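You operate a simulated robot arm through the tools that you are given. There is no shell and no other tool. Be economical: measure what you need, move in short steps, check, and stop when the job is done.

You are at the controls of a simulated robot arm. One attempt, no reset.

Task
Load the axle and press on the wheel with the green hub.
Fine: slide out to load, in for one stroke with the hand clear of the ram, lever up, then out again.

The check looks at the end state, three seconds after you hand in, the way a careful person would. Anything else that was tipped, shoved, dropped, spilled or broken makes it a failure.

Robot
A 7-joint arm with a two-finger parallel gripper, fixed in place. Base frame: the origin is at the foot of the arm, x ahead of it, y to its left, z up; the work surface is at about z = 0.76. Lengths are in m, angles in degrees, forces in N, time in s.
With the tool pointing down near the work surface it reaches from about 0.2 to 0.68 m from the base axis. Its first joint turns from -66.0 to 66.0 degrees. Payload 2.4 kg.
The tool frame sits at the grasp point between the pads (the TCP): z along the fingers, y along the line on which they close. The tips reach 0.03 m beyond it. Largest opening 0.094 m; finger width 0.028, thickness 0.01; the body of the gripper, 0.05 by 0.096 m, starts 0.055 m behind the TCP.
Orientation is that of the tool frame in the base frame, as [roll, pitch, yaw] about the fixed x, y, z axes, in that order (R = Rz(yaw) Ry(pitch) Rx(roll)). With the fingers straight down and closing along the base's y, the tool's x points along the base's -x, its y along +y and its z along -z.

Tools
- The arm moves only by the tool jog_arm. Its argument "series" is a list of rows, each a list of 7 numbers: the shift along the base's x, y, z in units of 50 mm (1.0 is 50 mm), then the turn, a rotation vector about the base's x, y, z in units of 4 degrees (1.0 is 4 degrees), then the closure in counts, from 0 (fully open) to 255 (shut). In form: [[dx, dy, dz, rx, ry, rz, hand], ...]. A call has 1 to 20 rows; each row shifts and turns the commanded pose from where the row before left it. A call with a number of a shift or a turn outside -1 to 1 is refused whole. Each row takes 0.2 s and may step no farther than 0.05 m and 8.6 degrees from the row before; otherwise, or with a gripper value out of range, the whole call is refused. A pose out of reach is approached as far as the arm can. The call stops where the force on the tool passes 60 N (or 10 N more than at its start, if that is more) or the arm is blocked; 0.2 s more then pass. The fingers move at their own pace (about 0.153 m/s each) and stop on an object; they squeeze with about 29 N. The grip force told is the motor's: it shows also when the fingers shut on nothing. Time passes only in rows, and 0.2 s behind the last, so rows that do not move let the fingers close. The reply holds the time, the measured pose of the TCP, the force on the tool along the base axes, the opening and the grip force, in the units named above and with some noise.
- Cameras (640 x 400 px; columns grow to the right, rows downward): "scene" is fixed at [0.0504, 0.4831, 1.4548]; the picture's right is [-0.64, -0.77, 0.00], its down [-0.37, 0.31, -0.87] and it looks along [0.67, -0.56, -0.49] (base axes); focal length 326 px, centre (320, 200). "wrist" rides on the gripper at [0.076, 0.014, -0.102] in the tool frame; the picture's right is [-0.18, 0.98, 0.00], its down [-0.75, -0.14, -0.64] and it looks along [-0.63, -0.12, 0.77] (tool axes); focal length 243 px, centre (320, 200). There is no depth. A picture from a camera that has moved, and an enlarged one, comes with that camera's place and axes in the base frame and with its lens.
- get_image(camera): a new picture of that camera. It takes no simulated time.
- zoom(camera, box): a new picture of the part [left, top, right, bottom] of that camera's present view, enlarged. It takes no simulated time.
- finish_job(): hands the job in; it is judged then, once.

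Work in short steps. Places have to be worked out from the pictures, the camera data and where the tool is seen: move nearer, look again, correct. Check each grasp and each placing, and mend what went wrong. You have 120 turns and 76 pictures in all, those below and enlarged ones among them. Open the gripper and draw the arm clear of the work before you hand the job in, unless the task says otherwise; then end with one line.

The tools are called after "Emit:" by a JSON object that holds its "name" and its "arguments". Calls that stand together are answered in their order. jog_arm: Moves the arm, as the interface text tells. Its arguments: {"type":"object","properties":{"series":{"type":"array","items":{"type":"array","items":{"type":"number"}}}},"required":["series"]} The other tools are called the same way: get_image (camera) takes a picture; zoom (camera, box) takes an enlarged picture of a part of a camera's view; finish_job () hands the job in.

At the start:

```text
time: 0.0
tcp_pos: [0.3965, 0.0334, 1.2507]
ee_rot: [180.0, 0.0, 179.9]
wrist_force: [0.2, -0.1, -1.1]
gripper_width: 0.094
gripper_force: 0.0
```

scene: 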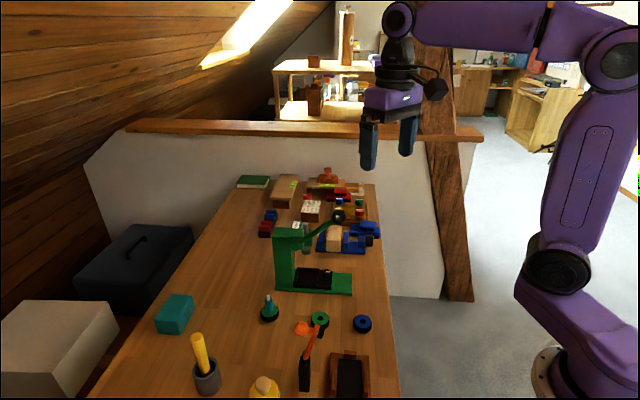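
wrist: 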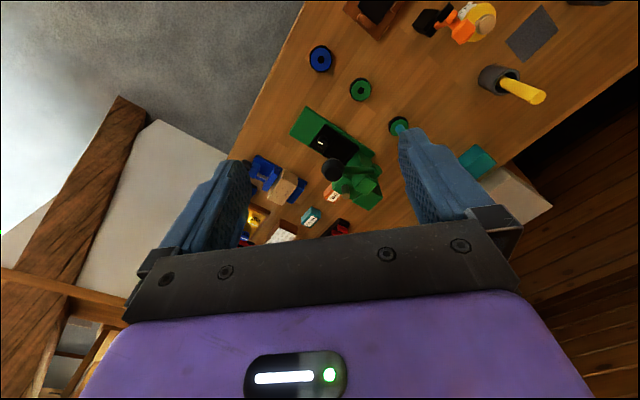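

The press (green) and loose parts are in view; I enlarge the area to understand them.

Emit:
{"name": "zoom", "arguments": {"camera": "scene", "box": [240, 180, 400, 300]}}

Emit:
{"name": "zoom", "arguments": {"camera": "scene", "box": [240, 280, 400, 400]}}

Emit:
{"name": "zoom", "arguments": {"camera": "wrist", "box": [230, 20, 430, 240]}}

```text
3.33 times, centred on (320, 240) of scene
camera zoom: at [0.0504, 0.4831, 1.4548], right [-0.64, -0.77, 0.0], down [-0.37, 0.31, -0.87], along [0.67, -0.56, -0.49], focal length 1086 px, centre (320, 67)
```

zoom: 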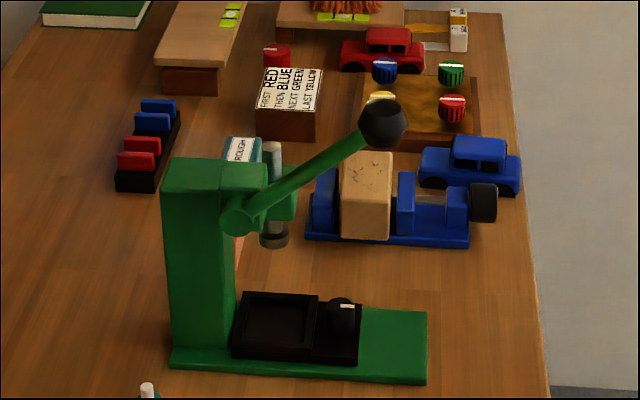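

```text
3.33 times, centred on (320, 340) of scene
camera zoom: at [0.0504, 0.4831, 1.4548], right [-0.64, -0.77, 0.0], down [-0.37, 0.31, -0.87], along [0.67, -0.56, -0.49], focal length 1086 px, centre (320, -267)
```

zoom: 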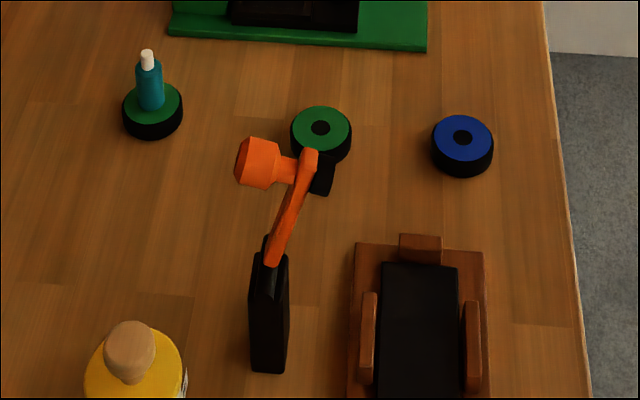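

```text
1.82 times, centred on (330, 130) of wrist
camera zoom: at [0.3199, 0.0479, 1.3535], right [0.18, 0.98, 0.0], down [0.75, -0.14, 0.64], along [0.63, -0.12, -0.77], focal length 441 px, centre (302, 327)
```

zoom: 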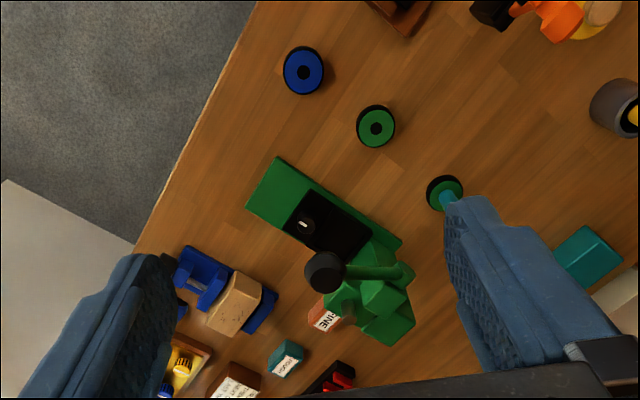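

I estimate: press base from about (0.66,0.14) to (0.51,-0.02), green wheel (0.50,0.11), teal post standing in a wheel (0.59,0.20), blue wheel (0.42,0.03). I move lower for a closer look.

Emit:
{"name": "jog_arm", "arguments": {"series": [[-0.19, 0.35, -0.8, 0, 0, 0, 0], [-0.19, 0.35, -0.8, 0, 0, 0, 0], [-0.19, 0.35, -0.8, 0, 0, 0, 0], [-0.19, 0.35, -0.8, 0, 0, 0, 0], [-0.19, 0.35, -0.8, 0, 0, 0, 0]]}}

Emit:
{"name": "get_image", "arguments": {"camera": "wrist"}}

```text
time: 1.2
tcp_pos: [0.3495, 0.1207, 1.05]
ee_rot: [-180.0, -0.1, -180.0]
wrist_force: [0.4, -0.7, 0.0]
gripper_width: 0.0944
gripper_force: 0.1
```

```text
70 pictures are left
camera wrist: at [0.2726, 0.1353, 1.153], right [0.18, 0.98, 0.0], down [0.75, -0.14, 0.64], along [0.63, -0.12, -0.77], focal length 243 px, centre (320, 200)
```

wrist: 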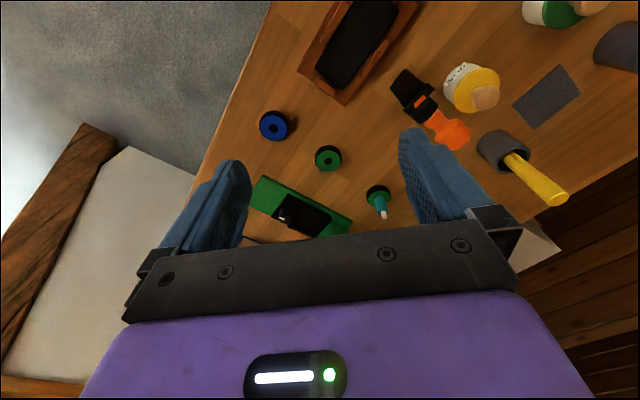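

The parts are visible between the fingers; I enlarge that area for detail.

Emit:
{"name": "zoom", "arguments": {"camera": "wrist", "box": [240, 100, 420, 240]}}

Emit:
{"name": "zoom", "arguments": {"camera": "scene", "box": [255, 200, 375, 340]}}

```text
2.86 times, centred on (330, 170) of wrist
camera zoom: at [0.2726, 0.1353, 1.153], right [0.18, 0.98, 0.0], down [0.75, -0.14, 0.64], along [0.63, -0.12, -0.77], focal length 693 px, centre (291, 286)
```

zoom: 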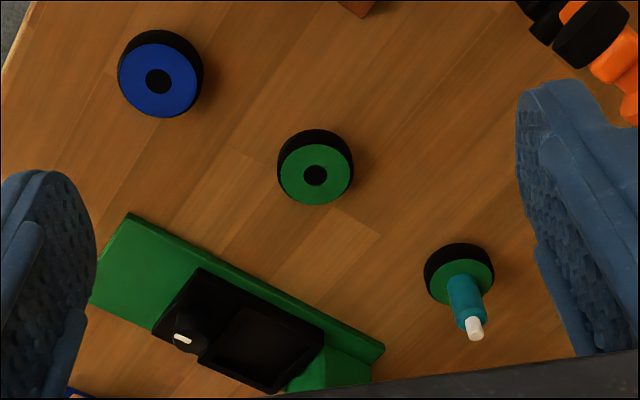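

```text
2.86 times, centred on (315, 270) of scene
camera zoom: at [0.0504, 0.4831, 1.4548], right [-0.64, -0.77, 0.0], down [-0.37, 0.31, -0.87], along [0.67, -0.56, -0.49], focal length 931 px, centre (334, 0)
```

zoom: 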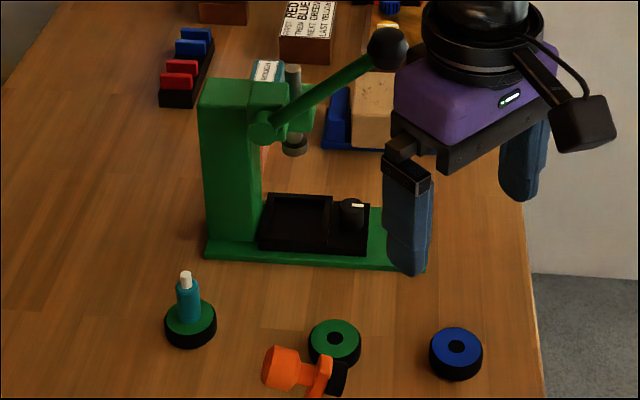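

The stub axle (teal, white tip) already stands in one wheel; the nest is the square pocket of the black slide with a knob. The press axis runs at ~45° with the knob near (0.588, 0.0, 0.81) and the lever ball near (0.53, 0.03, 1.03). I yaw 45° and tilt 30° so the hand comes from outside the press, well clear of the lever.

Emit:
{"name": "jog_arm", "arguments": {"series": [[0, -0.384, -0.083, 0, 0, 1, 0], [0, -0.384, -0.083, 0, 0, 1, 0], [0, -0.384, -0.083, 0, 0, 1, 0], [0, -0.384, -0.083, 0, 0, 1, 0], [0, -0.384, -0.083, 0, 0, 1, 0], [0, -0.384, -0.083, 0, 0, 1, 0], [0, -0.384, -0.083, 0, 0, 1, 0], [0, -0.384, -0.083, 0, 0, 1, 0], [0, -0.384, -0.083, 0, 0, 1, 0], [0, -0.384, -0.083, 0, 0, 1, 0], [0, -0.384, -0.083, 0, 0, 1, 0], [0, -0.384, -0.083, 0, 0, 0.25, 0], [0.4, 0, 0, 0.884, -0.884, 0, 0], [0.4, 0, 0, 0.884, -0.884, 0, 0], [0.4, 0, 0, 0.884, -0.884, 0, 0], [0.4, 0, 0, 0.884, -0.884, 0, 0], [0.4, 0, 0, 0.884, -0.884, 0, 0], [0.4, 0, 0, 0.884, -0.884, 0, 0]]}}

Emit:
{"name": "get_image", "arguments": {"camera": "wrist"}}

Emit:
{"name": "get_image", "arguments": {"camera": "scene"}}

```text
time: 5.0
tcp_pos: [0.4705, -0.1087, 1.0023]
ee_rot: [-180.0, 30.1, -134.9]
wrist_force: [-0.8, -0.1, 0.6]
gripper_width: 0.0941
gripper_force: 0.0
```

```text
67 pictures are left
camera wrist: at [0.3762, -0.1812, 1.0523], right [-0.58, 0.81, 0.09], down [0.33, 0.13, 0.93], along [0.74, 0.57, -0.35], focal length 243 px, centre (320, 200)
```

wrist: 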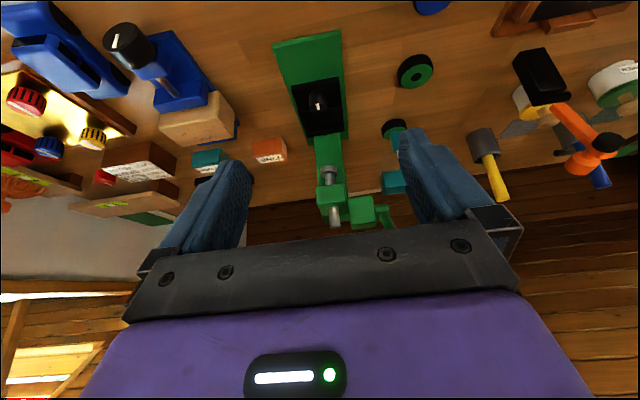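

```text
66 pictures are left
```

scene: 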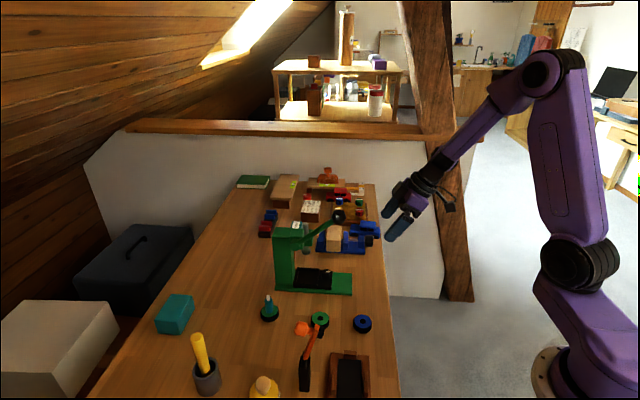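

The view (upside-down) shows the press head-on; I enlarge it to pin the knob and press geometry.

Emit:
{"name": "zoom", "arguments": {"camera": "wrist", "box": [250, 20, 430, 240]}}

Emit:
{"name": "zoom", "arguments": {"camera": "scene", "box": [255, 190, 385, 310]}}

```text
1.82 times, centred on (340, 130) of wrist
camera zoom: at [0.3762, -0.1812, 1.0523], right [-0.58, 0.81, 0.09], down [0.33, 0.13, 0.93], along [0.74, 0.57, -0.35], focal length 441 px, centre (284, 327)
```

zoom: 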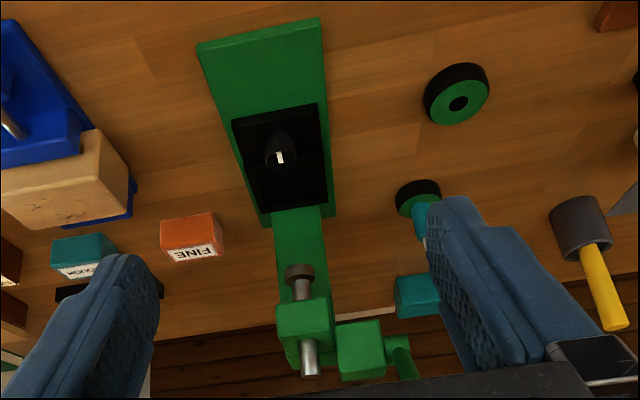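

```text
3.33 times, centred on (320, 250) of scene
camera zoom: at [0.0504, 0.4831, 1.4548], right [-0.64, -0.77, 0.0], down [-0.37, 0.31, -0.87], along [0.67, -0.56, -0.49], focal length 1086 px, centre (320, 33)
```

zoom: 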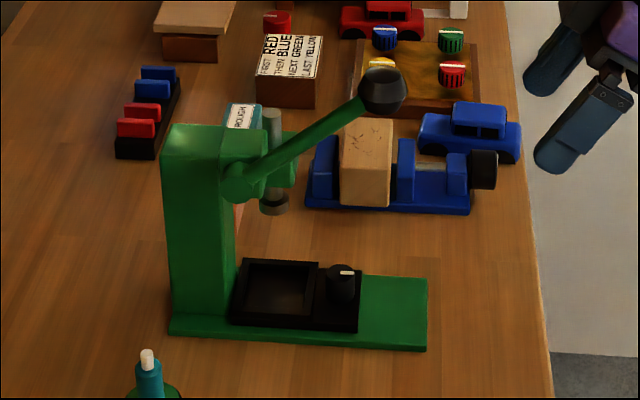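

Ray intersection puts the knob top at (0.594, -0.002, 0.806). I move to a pre-grasp 0.1 m back along the tool axis.

Emit:
{"name": "jog_arm", "arguments": {"series": [[0.53, 0.418, -0.607, 0, 0, 0, 0], [0.53, 0.418, -0.607, 0, 0, 0, 0], [0.53, 0.418, -0.607, 0, 0, 0, 0], [0.2, 0.2, -0.49, 0, 0, 0, 0], [0.15, 0.15, -0.367, 0, 0, 0, 0]]}}

Emit:
{"name": "get_image", "arguments": {"camera": "wrist"}}

Emit:
{"name": "zoom", "arguments": {"camera": "scene", "box": [255, 190, 415, 310]}}

```text
time: 6.2
tcp_pos: [0.5644, -0.0309, 0.8659]
ee_rot: [179.9, 30.0, -135.0]
wrist_force: [0.3, -0.2, 0.1]
gripper_width: 0.094
gripper_force: 0.0
```

```text
63 pictures are left
camera wrist: at [0.4713, -0.1027, 0.9164], right [-0.58, 0.81, 0.09], down [0.33, 0.13, 0.93], along [0.74, 0.57, -0.35], focal length 243 px, centre (320, 200)
```

wrist: 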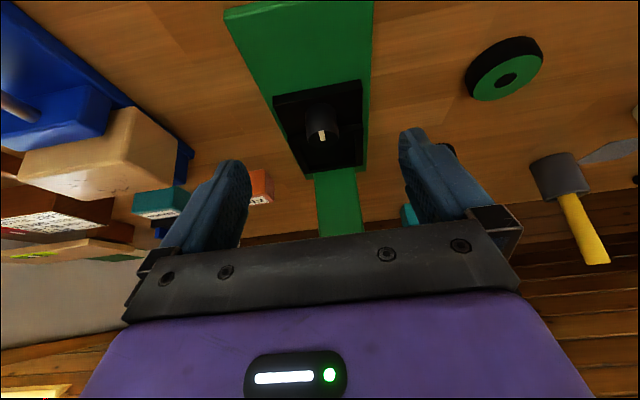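

```text
3.33 times, centred on (335, 250) of scene
camera zoom: at [0.0504, 0.4831, 1.4548], right [-0.64, -0.77, 0.0], down [-0.37, 0.31, -0.87], along [0.67, -0.56, -0.49], focal length 1086 px, centre (270, 33)
```

zoom: 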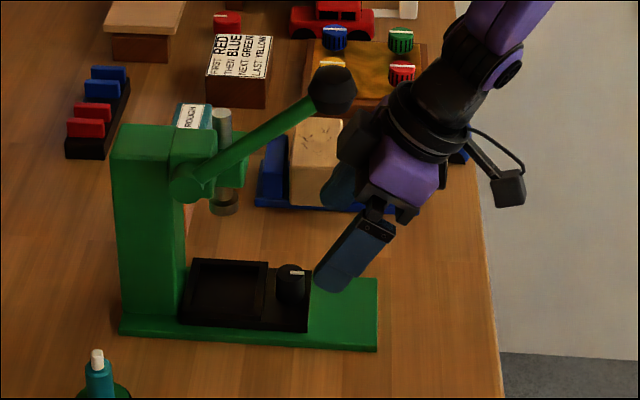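

Knob confirmed at (0.591, -0.003). I slide in along the tool axis and then close.

Emit:
{"name": "jog_arm", "arguments": {"series": [[0.2, 0.2, -0.4, 0, 0, 0, 0], [0.2, 0.2, -0.4, 0, 0, 0, 0], [0, 0, 0, 0, 0, 0, 0]]}}

Emit:
{"name": "zoom", "arguments": {"camera": "scene", "box": [275, 230, 375, 305]}}

Emit:
{"name": "zoom", "arguments": {"camera": "wrist", "box": [200, 50, 460, 210]}}

```text
time: 7.0
tcp_pos: [0.5865, -0.0096, 0.8252]
ee_rot: [179.8, 30.0, -135.0]
wrist_force: [-0.1, 0.5, 0.0]
gripper_width: 0.0939
gripper_force: 0.0
```

```text
5.33 times, centred on (325, 268) of scene
camera zoom: at [0.0504, 0.4831, 1.4548], right [-0.64, -0.77, 0.0], down [-0.37, 0.31, -0.87], along [0.67, -0.56, -0.49], focal length 1738 px, centre (293, -160)
```

zoom: 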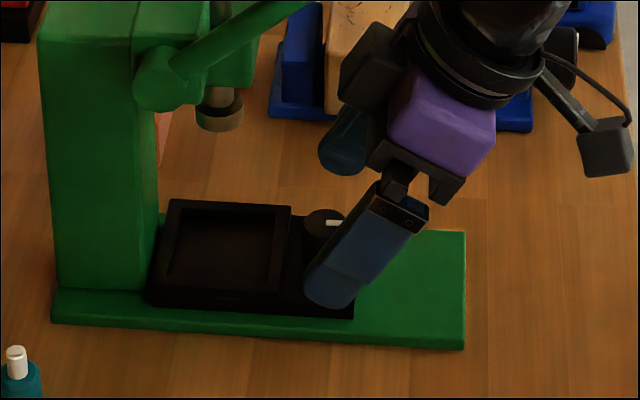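

```text
2.46 times, centred on (330, 130) of wrist
camera zoom: at [0.4931, -0.0812, 0.8769], right [-0.58, 0.81, 0.09], down [0.33, 0.13, 0.93], along [0.74, 0.57, -0.35], focal length 597 px, centre (295, 372)
```

zoom: 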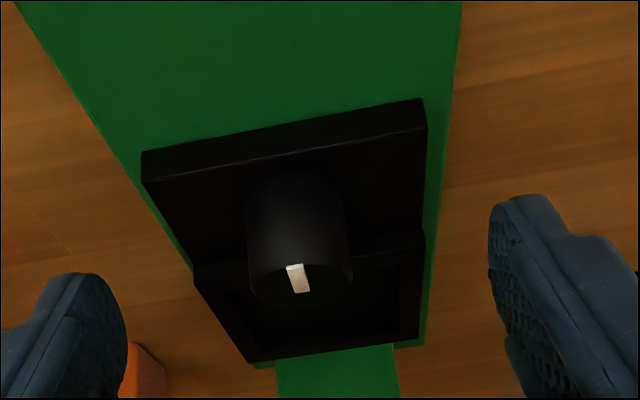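

Fingers straddle the knob, with room below; I go 7 mm lower and close.

Emit:
{"name": "jog_arm", "arguments": {"series": [[0, 0, -0.14, 0, 0, 0, 0], [0, 0, 0, 0, 0, 0, 255], [0, 0, 0, 0, 0, 0, 255], [0, 0, 0, 0, 0, 0, 255]]}}

Emit:
{"name": "zoom", "arguments": {"camera": "wrist", "box": [200, 50, 460, 210]}}

```text
time: 8.0
tcp_pos: [0.5852, -0.0094, 0.8204]
ee_rot: [180.0, 30.0, -134.9]
wrist_force: [-12.5, 3.7, 5.7]
gripper_width: 0.0251
gripper_force: 45.2
```

```text
2.46 times, centred on (330, 130) of wrist
camera zoom: at [0.4923, -0.081, 0.8705], right [-0.58, 0.81, 0.09], down [0.33, 0.13, 0.93], along [0.74, 0.58, -0.35], focal length 597 px, centre (295, 372)
```

zoom: 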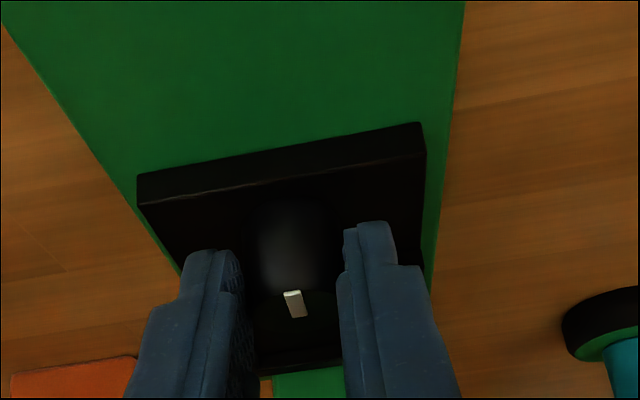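

The knob is held (0.025 m). I pull outward along the press axis in small steps.

Emit:
{"name": "jog_arm", "arguments": {"series": [[-0.14, -0.14, 0, 0, 0, 0, 255], [-0.14, -0.14, 0, 0, 0, 0, 255], [-0.14, -0.14, 0, 0, 0, 0, 255], [-0.14, -0.14, 0, 0, 0, 0, 255]]}}

Emit:
{"name": "zoom", "arguments": {"camera": "scene", "box": [265, 210, 385, 300]}}

```text
time: 9.0
tcp_pos: [0.5562, -0.0374, 0.8207]
ee_rot: [179.9, 30.0, -134.9]
wrist_force: [-8.4, 10.7, -1.8]
gripper_width: 0.0252
gripper_force: 44.8
```

```text
4.44 times, centred on (325, 255) of scene
camera zoom: at [0.0502, 0.4833, 1.4547], right [-0.64, -0.77, 0.0], down [-0.37, 0.31, -0.87], along [0.67, -0.56, -0.49], focal length 1448 px, centre (298, -44)
```

zoom: 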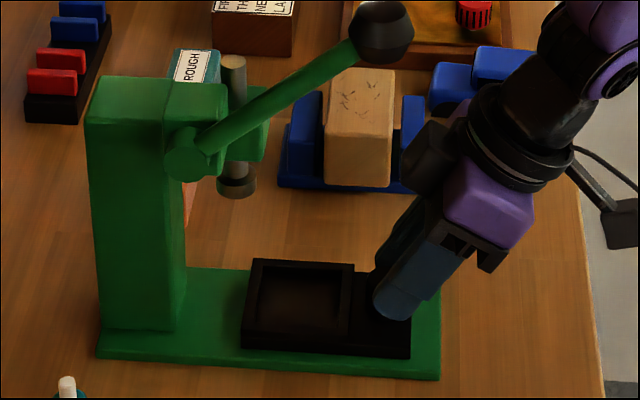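

The slide moves with the hand. I continue in small steps toward its outer stop, watching the force.

Emit:
{"name": "jog_arm", "arguments": {"series": [[-0.12, -0.12, 0, 0, 0, 0, 255], [-0.12, -0.12, 0, 0, 0, 0, 255], [0, 0, 0, 0, 0, 0, 255]]}}

Emit:
{"name": "zoom", "arguments": {"camera": "scene", "box": [265, 210, 385, 300]}}

```text
time: 9.8
tcp_pos: [0.5447, -0.049, 0.8195]
ee_rot: [179.9, 29.9, -134.9]
wrist_force: [-13.2, 14.0, 3.6]
gripper_width: 0.0251
gripper_force: 44.7
```

```text
4.44 times, centred on (325, 255) of scene
camera zoom: at [0.0501, 0.4834, 1.4547], right [-0.64, -0.77, 0.0], down [-0.37, 0.31, -0.87], along [0.67, -0.56, -0.49], focal length 1448 px, centre (298, -44)
```

zoom: 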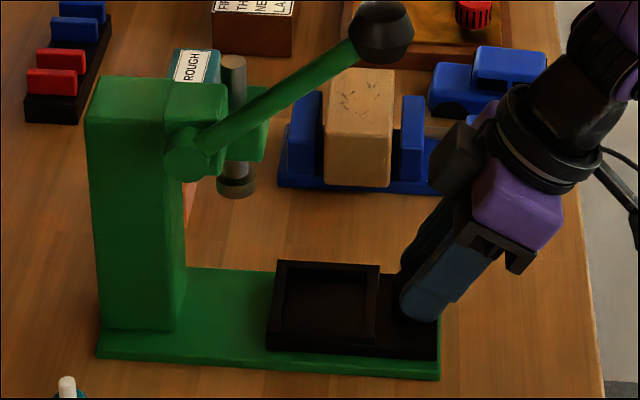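

The slide is flush with the base end and there's no stop force yet; I nudge a few millimetres more to find the stop.

Emit:
{"name": "jog_arm", "arguments": {"series": [[-0.06, -0.06, 0, 0, 0, 0, 255], [-0.06, -0.06, 0, 0, 0, 0, 255], [0, 0, 0, 0, 0, 0, 255]]}}

Emit:
{"name": "zoom", "arguments": {"camera": "scene", "box": [265, 210, 385, 300]}}

```text
time: 10.6
tcp_pos: [0.5395, -0.054, 0.8202]
ee_rot: [179.9, 30.1, -135.1]
wrist_force: [-13.2, 14.1, 1.3]
gripper_width: 0.025
gripper_force: 45.0
```

```text
4.44 times, centred on (325, 255) of scene
camera zoom: at [0.0501, 0.4834, 1.4547], right [-0.64, -0.77, 0.0], down [-0.37, 0.31, -0.87], along [0.67, -0.56, -0.49], focal length 1448 px, centre (298, -44)
```

zoom: 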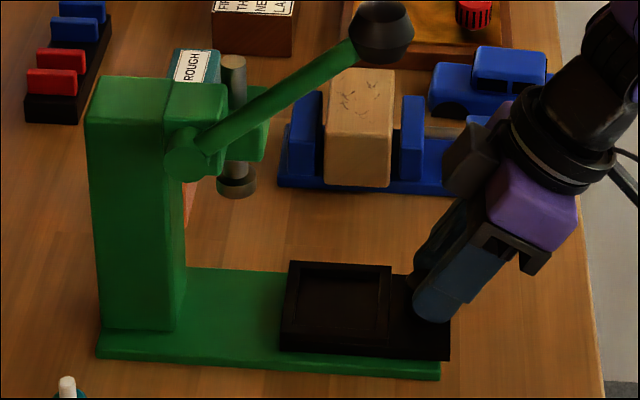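

Still moving freely; another small nudge.

Emit:
{"name": "jog_arm", "arguments": {"series": [[-0.06, -0.06, 0, 0, 0, 0, 255], [-0.06, -0.06, 0, 0, 0, 0, 255], [-0.06, -0.06, 0, 0, 0, 0, 255], [0, 0, 0, 0, 0, 0, 255]]}}

Emit:
{"name": "zoom", "arguments": {"camera": "scene", "box": [265, 210, 385, 300]}}

```text
time: 11.6
tcp_pos: [0.5298, -0.0633, 0.82]
ee_rot: [179.8, 30.1, -134.9]
wrist_force: [-15.8, 16.3, -1.2]
gripper_width: 0.0252
gripper_force: 45.1
```

```text
4.44 times, centred on (325, 255) of scene
camera zoom: at [0.0501, 0.4835, 1.4547], right [-0.64, -0.77, 0.0], down [-0.37, 0.31, -0.87], along [0.67, -0.56, -0.49], focal length 1448 px, centre (298, -44)
```

zoom: 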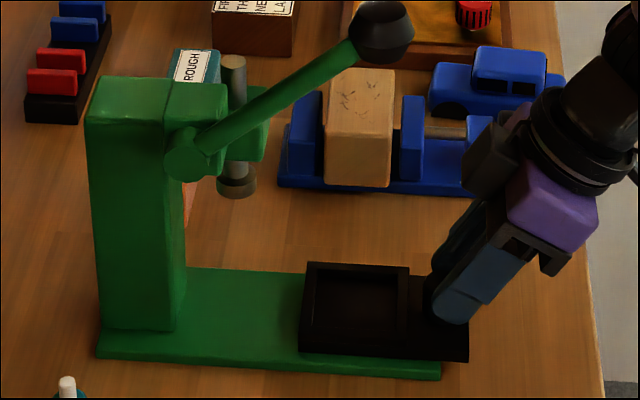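

Still no stop (0.078 m travelled). I continue cautiously.

Emit:
{"name": "jog_arm", "arguments": {"series": [[-0.06, -0.06, 0, 0, 0, 0, 255], [-0.06, -0.06, 0, 0, 0, 0, 255], [-0.06, -0.06, 0, 0, 0, 0, 255], [0, 0, 0, 0, 0, 0, 255]]}}

Emit:
{"name": "zoom", "arguments": {"camera": "scene", "box": [265, 210, 385, 300]}}

```text
time: 12.6
tcp_pos: [0.5211, -0.0727, 0.8202]
ee_rot: [179.9, 30.1, -134.8]
wrist_force: [-16.5, 16.2, 4.3]
gripper_width: 0.0253
gripper_force: 44.7
```

```text
4.44 times, centred on (325, 255) of scene
camera zoom: at [0.05, 0.4835, 1.4547], right [-0.64, -0.77, 0.0], down [-0.37, 0.31, -0.87], along [0.67, -0.56, -0.49], focal length 1448 px, centre (298, -44)
```

zoom: 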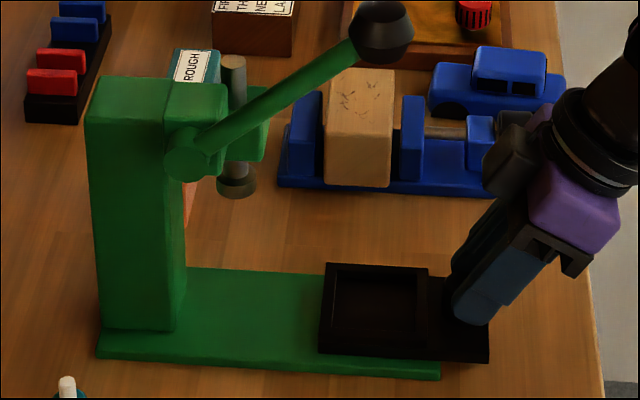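

0.09 m travelled, still free; a bit further.

Emit:
{"name": "jog_arm", "arguments": {"series": [[-0.06, -0.06, 0, 0, 0, 0, 255], [-0.06, -0.06, 0, 0, 0, 0, 255], [-0.06, -0.06, 0, 0, 0, 0, 255], [0, 0, 0, 0, 0, 0, 255]]}}

Emit:
{"name": "zoom", "arguments": {"camera": "scene", "box": [265, 210, 385, 300]}}

```text
time: 13.6
tcp_pos: [0.5131, -0.081, 0.8195]
ee_rot: [179.9, 30.1, -134.8]
wrist_force: [-15.9, 15.9, 1.8]
gripper_width: 0.0251
gripper_force: 44.8
```

```text
4.44 times, centred on (325, 255) of scene
camera zoom: at [0.05, 0.4835, 1.4547], right [-0.64, -0.77, 0.0], down [-0.37, 0.31, -0.87], along [0.67, -0.56, -0.49], focal length 1448 px, centre (298, -44)
```

zoom: 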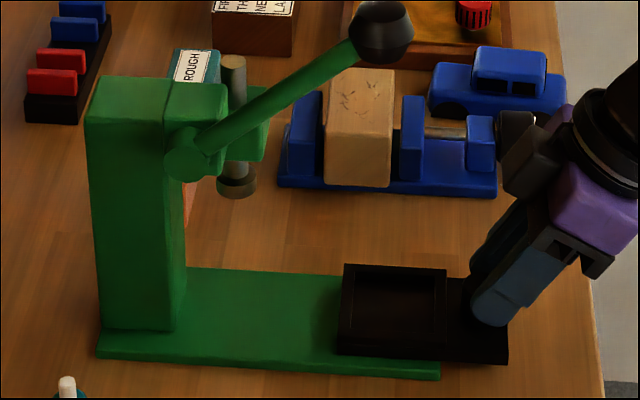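

One more cautious nudge, watching for either a stop or any tilting.

Emit:
{"name": "jog_arm", "arguments": {"series": [[-0.06, -0.06, 0, 0, 0, 0, 255], [-0.06, -0.06, 0, 0, 0, 0, 255], [-0.06, -0.06, 0, 0, 0, 0, 255], [0, 0, 0, 0, 0, 0, 255]]}}

Emit:
{"name": "zoom", "arguments": {"camera": "scene", "box": [265, 210, 385, 300]}}

```text
time: 14.6
tcp_pos: [0.5075, -0.0872, 0.8217]
ee_rot: [-180.0, 30.3, -134.6]
wrist_force: [18.1, 26.3, -19.1]
gripper_width: 0.0253
gripper_force: 45.1
```

```text
4.44 times, centred on (325, 255) of scene
camera zoom: at [0.0512, 0.4836, 1.4546], right [-0.64, -0.77, 0.0], down [-0.38, 0.31, -0.87], along [0.67, -0.56, -0.49], focal length 1448 px, centre (298, -44)
```

zoom: 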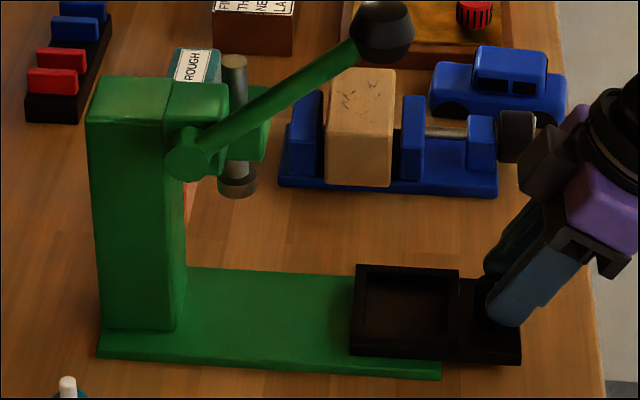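

The stop shows (force along the axis, ~0.11 m travel). I relieve the pull, open, and back off along the tool axis.

Emit:
{"name": "jog_arm", "arguments": {"series": [[0.06, 0.06, 0, 0, 0, 0, 255], [0, 0, 0, 0, 0, 0, 120], [0, 0, 0, 0, 0, 0, 0], [0, 0, 0, 0, 0, 0, 0], [-0.25, -0.25, 0.6, 0, 0, 0, 0], [-0.25, -0.25, 0.6, 0, 0, 0, 0], [-0.25, -0.25, 0.6, 0, 0, 0, 0]]}}

Emit:
{"name": "get_image", "arguments": {"camera": "wrist"}}

Emit:
{"name": "zoom", "arguments": {"camera": "scene", "box": [255, 210, 395, 350]}}

```text
time: 16.2
tcp_pos: [0.4677, -0.125, 0.9101]
ee_rot: [-180.0, 30.0, -135.0]
wrist_force: [0.5, 1.0, -1.0]
gripper_width: 0.0941
gripper_force: 0.0
```

```text
51 pictures are left
camera wrist: at [0.3746, -0.1974, 0.9592], right [-0.58, 0.81, 0.09], down [0.33, 0.13, 0.93], along [0.74, 0.57, -0.35], focal length 243 px, centre (320, 200)
```

wrist: 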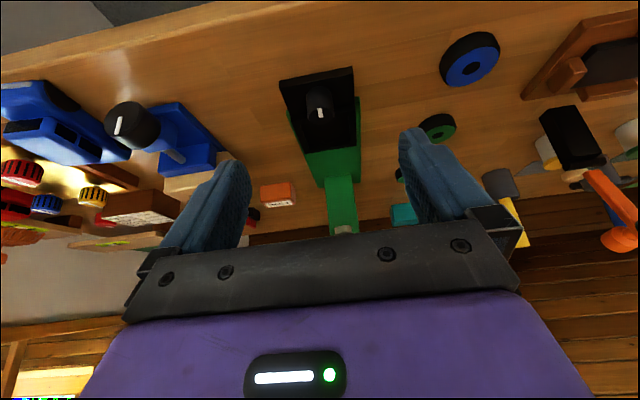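

```text
2.86 times, centred on (325, 280) of scene
camera zoom: at [0.0504, 0.4831, 1.4548], right [-0.64, -0.77, 0.0], down [-0.37, 0.31, -0.87], along [0.67, -0.56, -0.49], focal length 931 px, centre (306, -29)
```

zoom: 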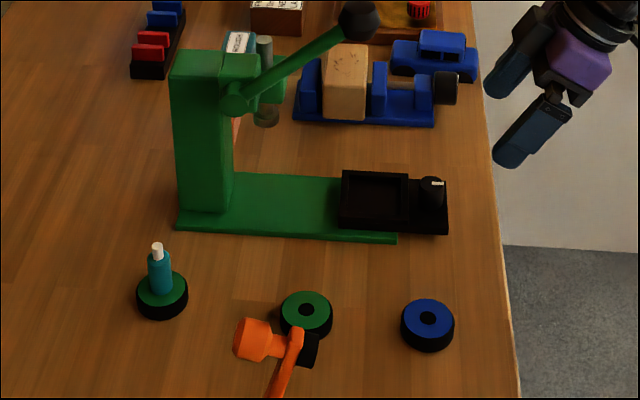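

The slide is out at its stop. I rotate the tilted hand back to yaw 0 and go round the lever to look at the axle.

Emit:
{"name": "jog_arm", "arguments": {"series": [[-0.108, 0.5, 0.171, 0, 0, -1, 0], [-0.108, 0.5, 0.171, 0, 0, -1, 0], [-0.108, 0.5, 0.171, 0, 0, -1, 0], [-0.108, 0.5, 0.171, 0, 0, -1, 0], [-0.108, 0.5, 0.171, 0, 0, -1, 0], [-0.108, 0.5, 0.171, 0, 0, -1, 0], [-0.108, 0.5, 0.171, 0, 0, -1, 0], [0.28, 0.588, -0.04, 0, 0, -1, 0], [0.28, 0.588, -0.04, 0, 0, -1, 0], [0.28, 0.588, -0.04, 0, 0, -1, 0], [0.28, 0.588, -0.04, 0, 0, -1, 0], [0.28, 0.588, -0.04, 0, 0, -0.25, 0]]}}

Emit:
{"name": "get_image", "arguments": {"camera": "wrist"}}

```text
time: 18.8
tcp_pos: [0.5021, 0.1956, 0.9612]
ee_rot: [-180.0, 29.9, 179.9]
wrist_force: [0.3, -0.7, -0.3]
gripper_width: 0.0939
gripper_force: 0.1
out of reach, approached as far as the arm can: row 7
```

```text
49 pictures are left
camera wrist: at [0.3843, 0.2111, 1.0113], right [0.16, 0.98, 0.09], down [0.33, -0.14, 0.93], along [0.93, -0.12, -0.35], focal length 243 px, centre (320, 200)
```

wrist: 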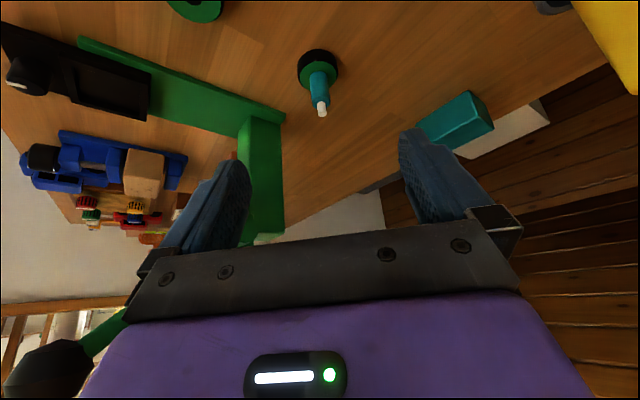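

Axle at about (0.591, 0.196), right ahead along the tool axis. I advance 0.1 m with the fingers partly closed and check.

Emit:
{"name": "jog_arm", "arguments": {"series": [[0.5, 0, -0.866, 0, 0, 0, 90], [0.5, 0, -0.866, 0, 0, 0, 90], [0.2, 0, -0.35, 0, 0, 0, 90]]}}

Emit:
{"name": "zoom", "arguments": {"camera": "wrist", "box": [200, 30, 460, 210]}}

Emit:
{"name": "zoom", "arguments": {"camera": "scene", "box": [225, 220, 345, 330]}}

```text
time: 19.6
tcp_pos: [0.5623, 0.1957, 0.857]
ee_rot: [180.0, 30.0, 180.0]
wrist_force: [0.4, -0.5, -0.8]
gripper_width: 0.0608
gripper_force: 0.2
```

```text
2.22 times, centred on (330, 120) of wrist
camera zoom: at [0.4452, 0.211, 0.9076], right [0.16, 0.98, 0.09], down [0.33, -0.14, 0.93], along [0.93, -0.12, -0.35], focal length 539 px, centre (298, 378)
```

zoom: 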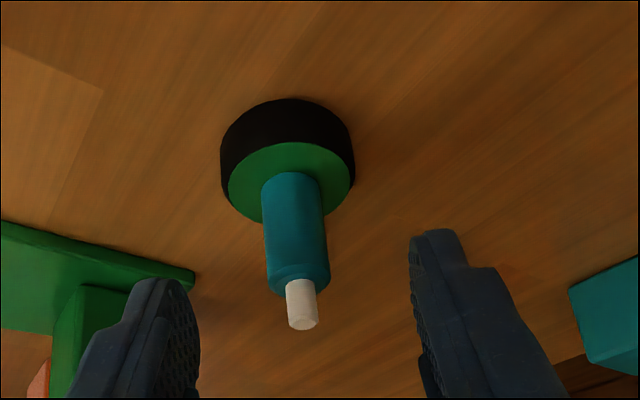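

```text
3.64 times, centred on (285, 275) of scene
camera zoom: at [0.0504, 0.4831, 1.4548], right [-0.64, -0.77, 0.0], down [-0.37, 0.31, -0.87], along [0.67, -0.56, -0.49], focal length 1185 px, centre (447, -73)
```

zoom: 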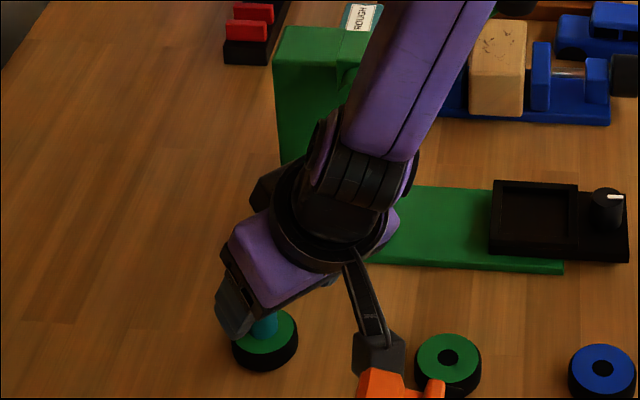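

Axle lined up between the fingers (hub at (0.592,0.196)). I advance the last 4 cm and close on the teal shaft.

Emit:
{"name": "jog_arm", "arguments": {"series": [[0.2, 0.0, -0.34, 0, 0, 0, 90], [0.18, 0.0, -0.34, 0, 0, 0, 90], [0, 0, 0, 0, 0, 0, 255], [0, 0, 0, 0, 0, 0, 255], [0, 0, 0, 0, 0, 0, 255]]}}

Emit:
{"name": "zoom", "arguments": {"camera": "wrist", "box": [200, 30, 460, 210]}}

```text
time: 20.8
tcp_pos: [0.5808, 0.196, 0.8231]
ee_rot: [-180.0, 30.1, -180.0]
wrist_force: [0.9, 2.0, 3.4]
gripper_width: 0.0196
gripper_force: 28.9
```

```text
2.22 times, centred on (330, 120) of wrist
camera zoom: at [0.4633, 0.2111, 0.8726], right [0.16, 0.98, 0.09], down [0.33, -0.14, 0.93], along [0.93, -0.12, -0.35], focal length 539 px, centre (298, 378)
```

zoom: 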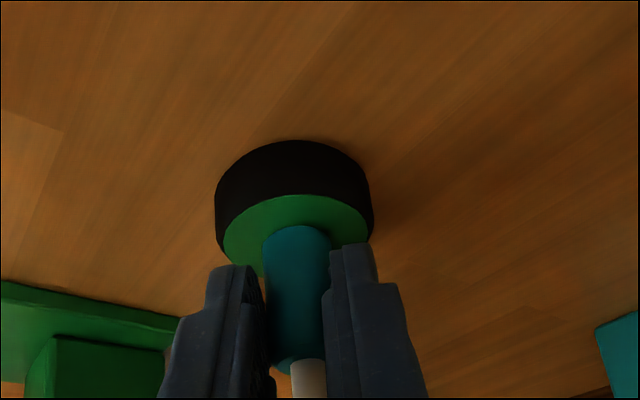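

Axle gripped at 0.0196 m. I lift straight up (clear of the orange tool near the camera), then travel round the lever to the slide side, rotating back to 45°.

Emit:
{"name": "jog_arm", "arguments": {"series": [[0, 0, 0.5, 0, 0, 0, 255], [0, 0, 1, 0, 0, 0, 255], [0, 0, 1, 0, 0, 0, 255], [0, 0, 0.5, 0, 0, 0, 255], [-0.605, -0.48, 0, 0, 0, 0, 255], [-0.605, -0.48, 0, 0, 0, 0, 255], [-0.605, -0.48, 0, 0, 0, 0, 255], [-0.605, -0.48, 0, 0, 0, 0, 255], [-0.03, -0.8, -0.05, 0, 0, 1, 255], [-0.03, -0.8, -0.05, 0, 0, 1, 255], [-0.03, -0.8, -0.05, 0, 0, 1, 255], [0.06, -0.2, -0.08, 0, 0, 1, 255], [0.06, -0.2, -0.08, 0, 0, 1, 255], [0.06, -0.2, -0.08, 0, 0, 1, 255], [0.06, -0.2, -0.08, 0, 0, 1, 255], [0.06, -0.2, -0.08, 0, 0, 1, 255], [0.06, -0.2, -0.08, 0, 0, 1, 255], [0.06, -0.2, -0.08, 0, 0, 1, 255], [0.06, -0.2, -0.08, 0, 0, 1, 255], [0, 0, 0, 0, 0, 0.25, 255]]}}

Emit:
{"name": "get_image", "arguments": {"camera": "wrist"}}

Emit:
{"name": "get_image", "arguments": {"camera": "scene"}}

```text
time: 25.0
tcp_pos: [0.4798, -0.1014, 0.9322]
ee_rot: [180.0, 30.0, -134.8]
wrist_force: [-0.6, -0.9, -0.7]
gripper_width: 0.0193
gripper_force: 29.0
```

```text
45 pictures are left
camera wrist: at [0.3856, -0.1725, 0.9831], right [-0.58, 0.81, 0.09], down [0.33, 0.13, 0.93], along [0.74, 0.57, -0.35], focal length 243 px, centre (320, 200)
```

wrist: 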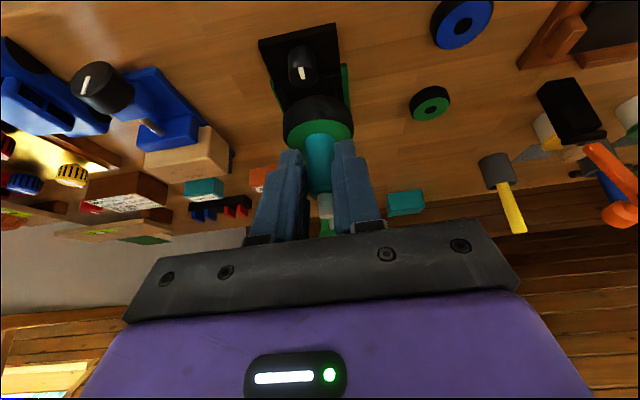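

```text
44 pictures are left
```

scene: 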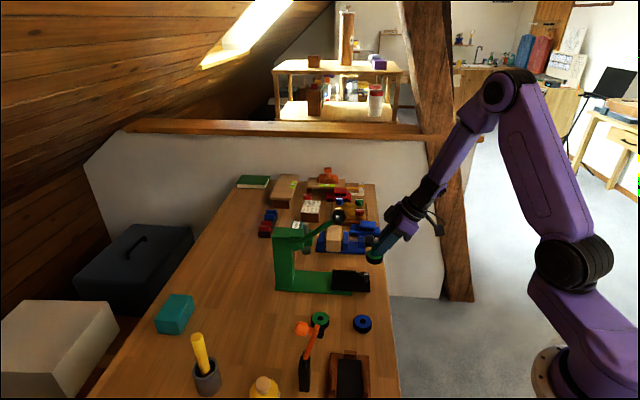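

Axle carried upright. I zoom on the slide in the fixed view to locate the pocket corners.

Emit:
{"name": "zoom", "arguments": {"camera": "scene", "box": [316, 258, 380, 298]}}

Emit:
{"name": "zoom", "arguments": {"camera": "wrist", "box": [230, 10, 390, 130]}}

```text
10.00 times, centred on (348, 278) of scene
camera zoom: at [0.0505, 0.4831, 1.4548], right [-0.64, -0.77, 0.0], down [-0.37, 0.31, -0.87], along [0.67, -0.56, -0.49], focal length 3259 px, centre (40, -580)
```

zoom: 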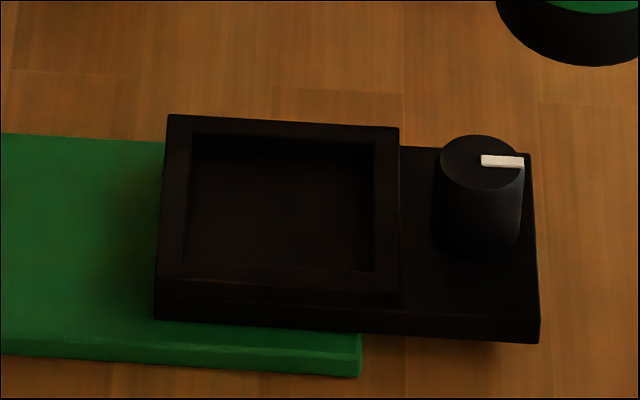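

```text
3.33 times, centred on (310, 70) of wrist
camera zoom: at [0.3856, -0.1725, 0.9831], right [-0.58, 0.81, 0.09], down [0.33, 0.13, 0.93], along [0.74, 0.57, -0.35], focal length 809 px, centre (353, 633)
```

zoom: 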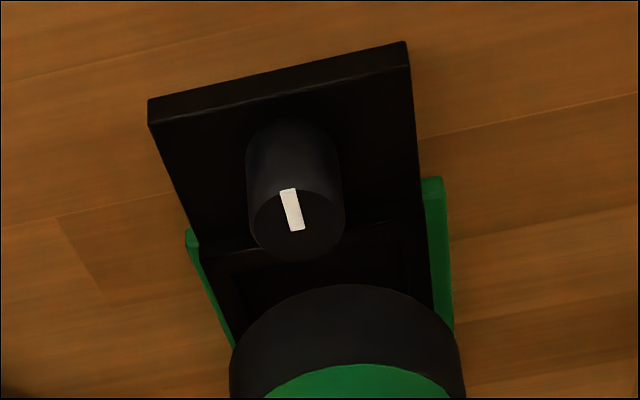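

Combined estimates put the pocket centre near (0.5575, -0.0355), rim ≈0.787. I move to hover with the wheel bottom just above the rim and check from both cameras.

Emit:
{"name": "jog_arm", "arguments": {"series": [[0.467, 0.387, -0.4, 0, 0, 0, 255], [0.467, 0.387, -0.4, 0, 0, 0, 255], [0.467, 0.387, -0.5, 0, 0, 0, 255], [0, 0, 0, 0, 0, 0, 255]]}}

Emit:
{"name": "zoom", "arguments": {"camera": "scene", "box": [316, 248, 380, 298]}}

Emit:
{"name": "zoom", "arguments": {"camera": "wrist", "box": [220, 30, 420, 180]}}

```text
time: 26.0
tcp_pos: [0.5484, -0.0432, 0.869]
ee_rot: [180.0, 30.1, -135.0]
wrist_force: [-0.8, 1.1, -0.1]
gripper_width: 0.0195
gripper_force: 29.6
```

```text
8.00 times, centred on (348, 273) of scene
camera zoom: at [0.0504, 0.4831, 1.4548], right [-0.64, -0.77, 0.0], down [-0.37, 0.31, -0.87], along [0.67, -0.56, -0.49], focal length 2607 px, centre (96, -384)
```

zoom: 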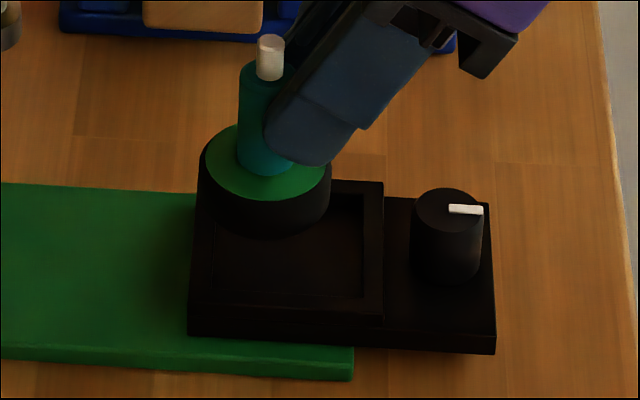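

```text
2.67 times, centred on (320, 105) of wrist
camera zoom: at [0.456, -0.1158, 0.9188], right [-0.58, 0.81, 0.09], down [0.33, 0.13, 0.93], along [0.74, 0.57, -0.35], focal length 647 px, centre (320, 453)
```

zoom: 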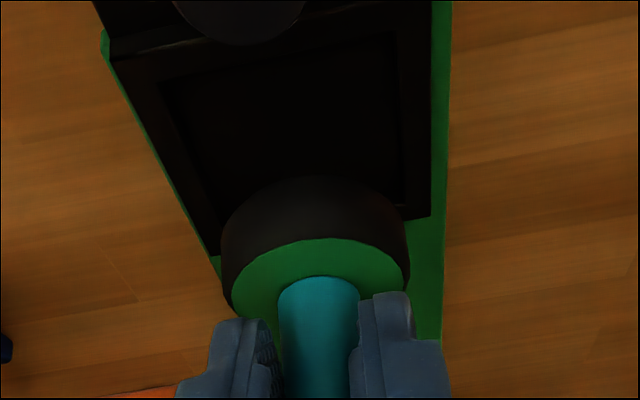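

By image comparison the wheel must move ~9 mm outward (−d) and ~1.5 mm across. I correct and lower 1 cm, then check.

Emit:
{"name": "jog_arm", "arguments": {"series": [[-0.108, -0.148, 0, 0, 0, 0, 255], [0, 0, -0.1, 0, 0, 0, 255], [0, 0, 0, 0, 0, 0, 255]]}}

Emit:
{"name": "zoom", "arguments": {"camera": "scene", "box": [316, 248, 380, 298]}}

Emit:
{"name": "zoom", "arguments": {"camera": "wrist", "box": [220, 30, 420, 180]}}

```text
time: 26.8
tcp_pos: [0.5445, -0.0503, 0.8632]
ee_rot: [-180.0, 30.0, -135.0]
wrist_force: [0.4, 0.0, -1.1]
gripper_width: 0.0192
gripper_force: 29.1
```

```text
8.00 times, centred on (348, 273) of scene
camera zoom: at [0.0505, 0.4831, 1.4548], right [-0.64, -0.77, 0.0], down [-0.37, 0.31, -0.87], along [0.67, -0.56, -0.49], focal length 2607 px, centre (96, -384)
```

zoom: 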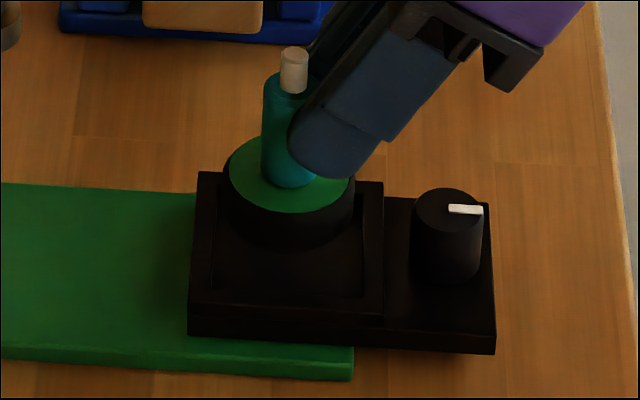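

```text
2.67 times, centred on (320, 105) of wrist
camera zoom: at [0.45, -0.122, 0.9138], right [-0.58, 0.81, 0.09], down [0.33, 0.13, 0.93], along [0.74, 0.57, -0.35], focal length 647 px, centre (320, 453)
```

zoom: 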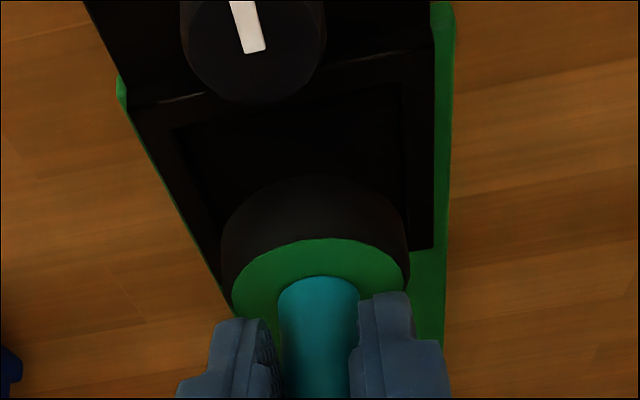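

Now centred along the axis (pixel match). I lower 14 mm in small rows.

Emit:
{"name": "jog_arm", "arguments": {"series": [[0, 0, -0.07, 0, 0, 0, 255], [0, 0, -0.07, 0, 0, 0, 255], [0, 0, -0.07, 0, 0, 0, 255], [0, 0, -0.07, 0, 0, 0, 255], [0, 0, 0, 0, 0, 0, 255]]}}

Emit:
{"name": "zoom", "arguments": {"camera": "scene", "box": [316, 248, 380, 298]}}

Emit:
{"name": "zoom", "arguments": {"camera": "wrist", "box": [220, 30, 420, 180]}}

```text
time: 28.0
tcp_pos: [0.5444, -0.0499, 0.8484]
ee_rot: [180.0, 30.0, -135.1]
wrist_force: [0.2, -0.1, -0.1]
gripper_width: 0.0193
gripper_force: 28.3
```

```text
8.00 times, centred on (348, 273) of scene
camera zoom: at [0.0505, 0.4831, 1.4548], right [-0.64, -0.77, 0.0], down [-0.37, 0.31, -0.87], along [0.67, -0.56, -0.49], focal length 2607 px, centre (96, -384)
```

zoom: 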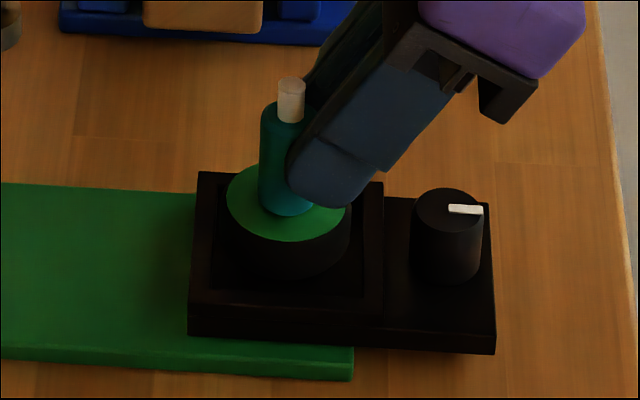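

```text
2.67 times, centred on (320, 105) of wrist
camera zoom: at [0.4508, -0.122, 0.8999], right [-0.58, 0.81, 0.09], down [0.33, 0.13, 0.93], along [0.74, 0.57, -0.35], focal length 647 px, centre (320, 453)
```

zoom: 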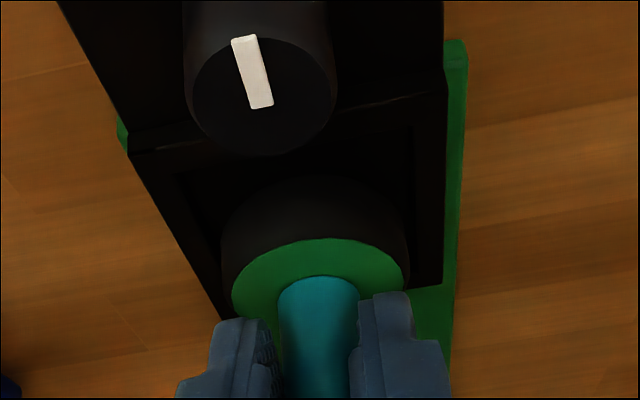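

The wheel is at rim height. I lower in 2 mm rows to feel for the floor or a rim catch.

Emit:
{"name": "jog_arm", "arguments": {"series": [[0, 0, -0.04, 0, 0, 0, 255], [0, 0, -0.04, 0, 0, 0, 255], [0, 0, 0, 0, 0, 0, 255]]}}

Emit:
{"name": "zoom", "arguments": {"camera": "scene", "box": [324, 258, 364, 288]}}

```text
time: 28.8
tcp_pos: [0.5445, -0.0487, 0.8449]
ee_rot: [-180.0, 30.0, -135.0]
wrist_force: [0.4, -0.4, -0.5]
gripper_width: 0.0195
gripper_force: 28.6
```

```text
13.33 times, centred on (344, 273) of scene
camera zoom: at [0.0505, 0.4831, 1.4548], right [-0.64, -0.77, 0.0], down [-0.37, 0.31, -0.87], along [0.67, -0.56, -0.49], focal length 4345 px, centre (0, -773)
```

zoom: 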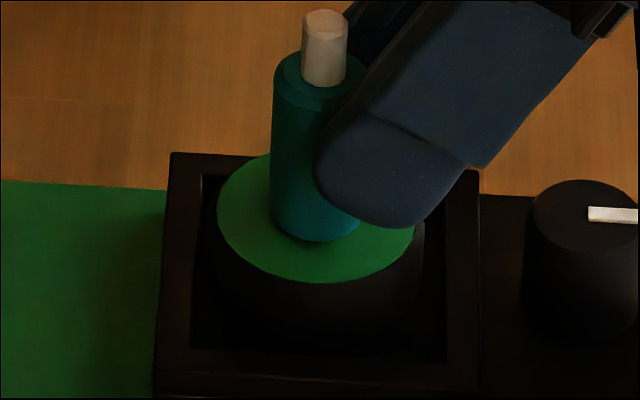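

Still free and nicely centred in the pocket. Continue lowering.

Emit:
{"name": "jog_arm", "arguments": {"series": [[-0.02, -0.02, -0.04, 0, 0, 0, 255], [0, 0, -0.04, 0, 0, 0, 255], [0, 0, -0.04, 0, 0, 0, 255], [0, 0, 0, 0, 0, 0, 255]]}}

Emit:
{"name": "zoom", "arguments": {"camera": "scene", "box": [324, 258, 364, 288]}}

Emit:
{"name": "zoom", "arguments": {"camera": "wrist", "box": [220, 30, 420, 180]}}

```text
time: 29.8
tcp_pos: [0.5445, -0.05, 0.8409]
ee_rot: [-179.9, 30.4, -134.8]
wrist_force: [-0.4, 1.2, 26.4]
gripper_width: 0.0195
gripper_force: 29.1
```

```text
13.33 times, centred on (344, 273) of scene
camera zoom: at [0.0499, 0.4832, 1.4548], right [-0.64, -0.77, 0.0], down [-0.37, 0.31, -0.87], along [0.67, -0.56, -0.49], focal length 4345 px, centre (0, -773)
```

zoom: 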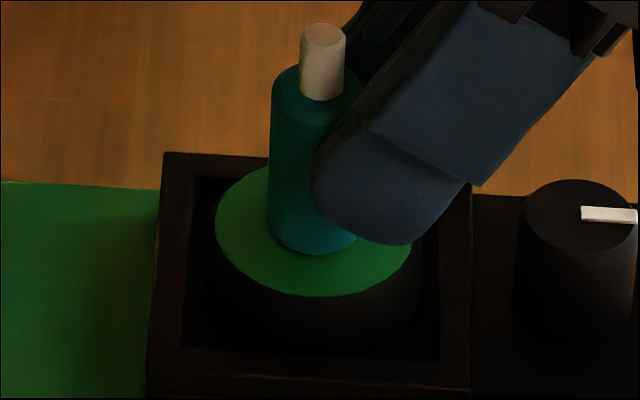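

```text
2.67 times, centred on (320, 105) of wrist
camera zoom: at [0.4506, -0.122, 0.8907], right [-0.58, 0.81, 0.09], down [0.33, 0.13, 0.94], along [0.74, 0.58, -0.34], focal length 647 px, centre (320, 453)
```

zoom: 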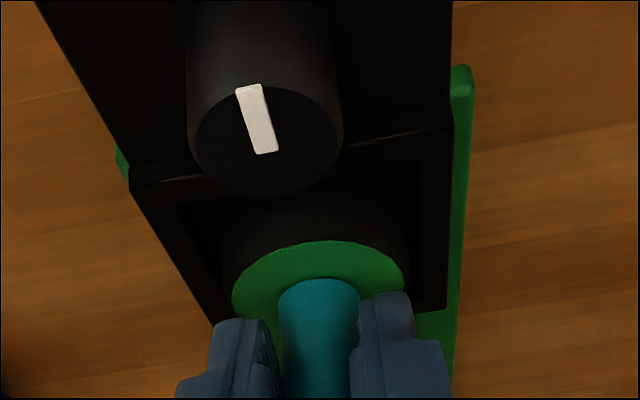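

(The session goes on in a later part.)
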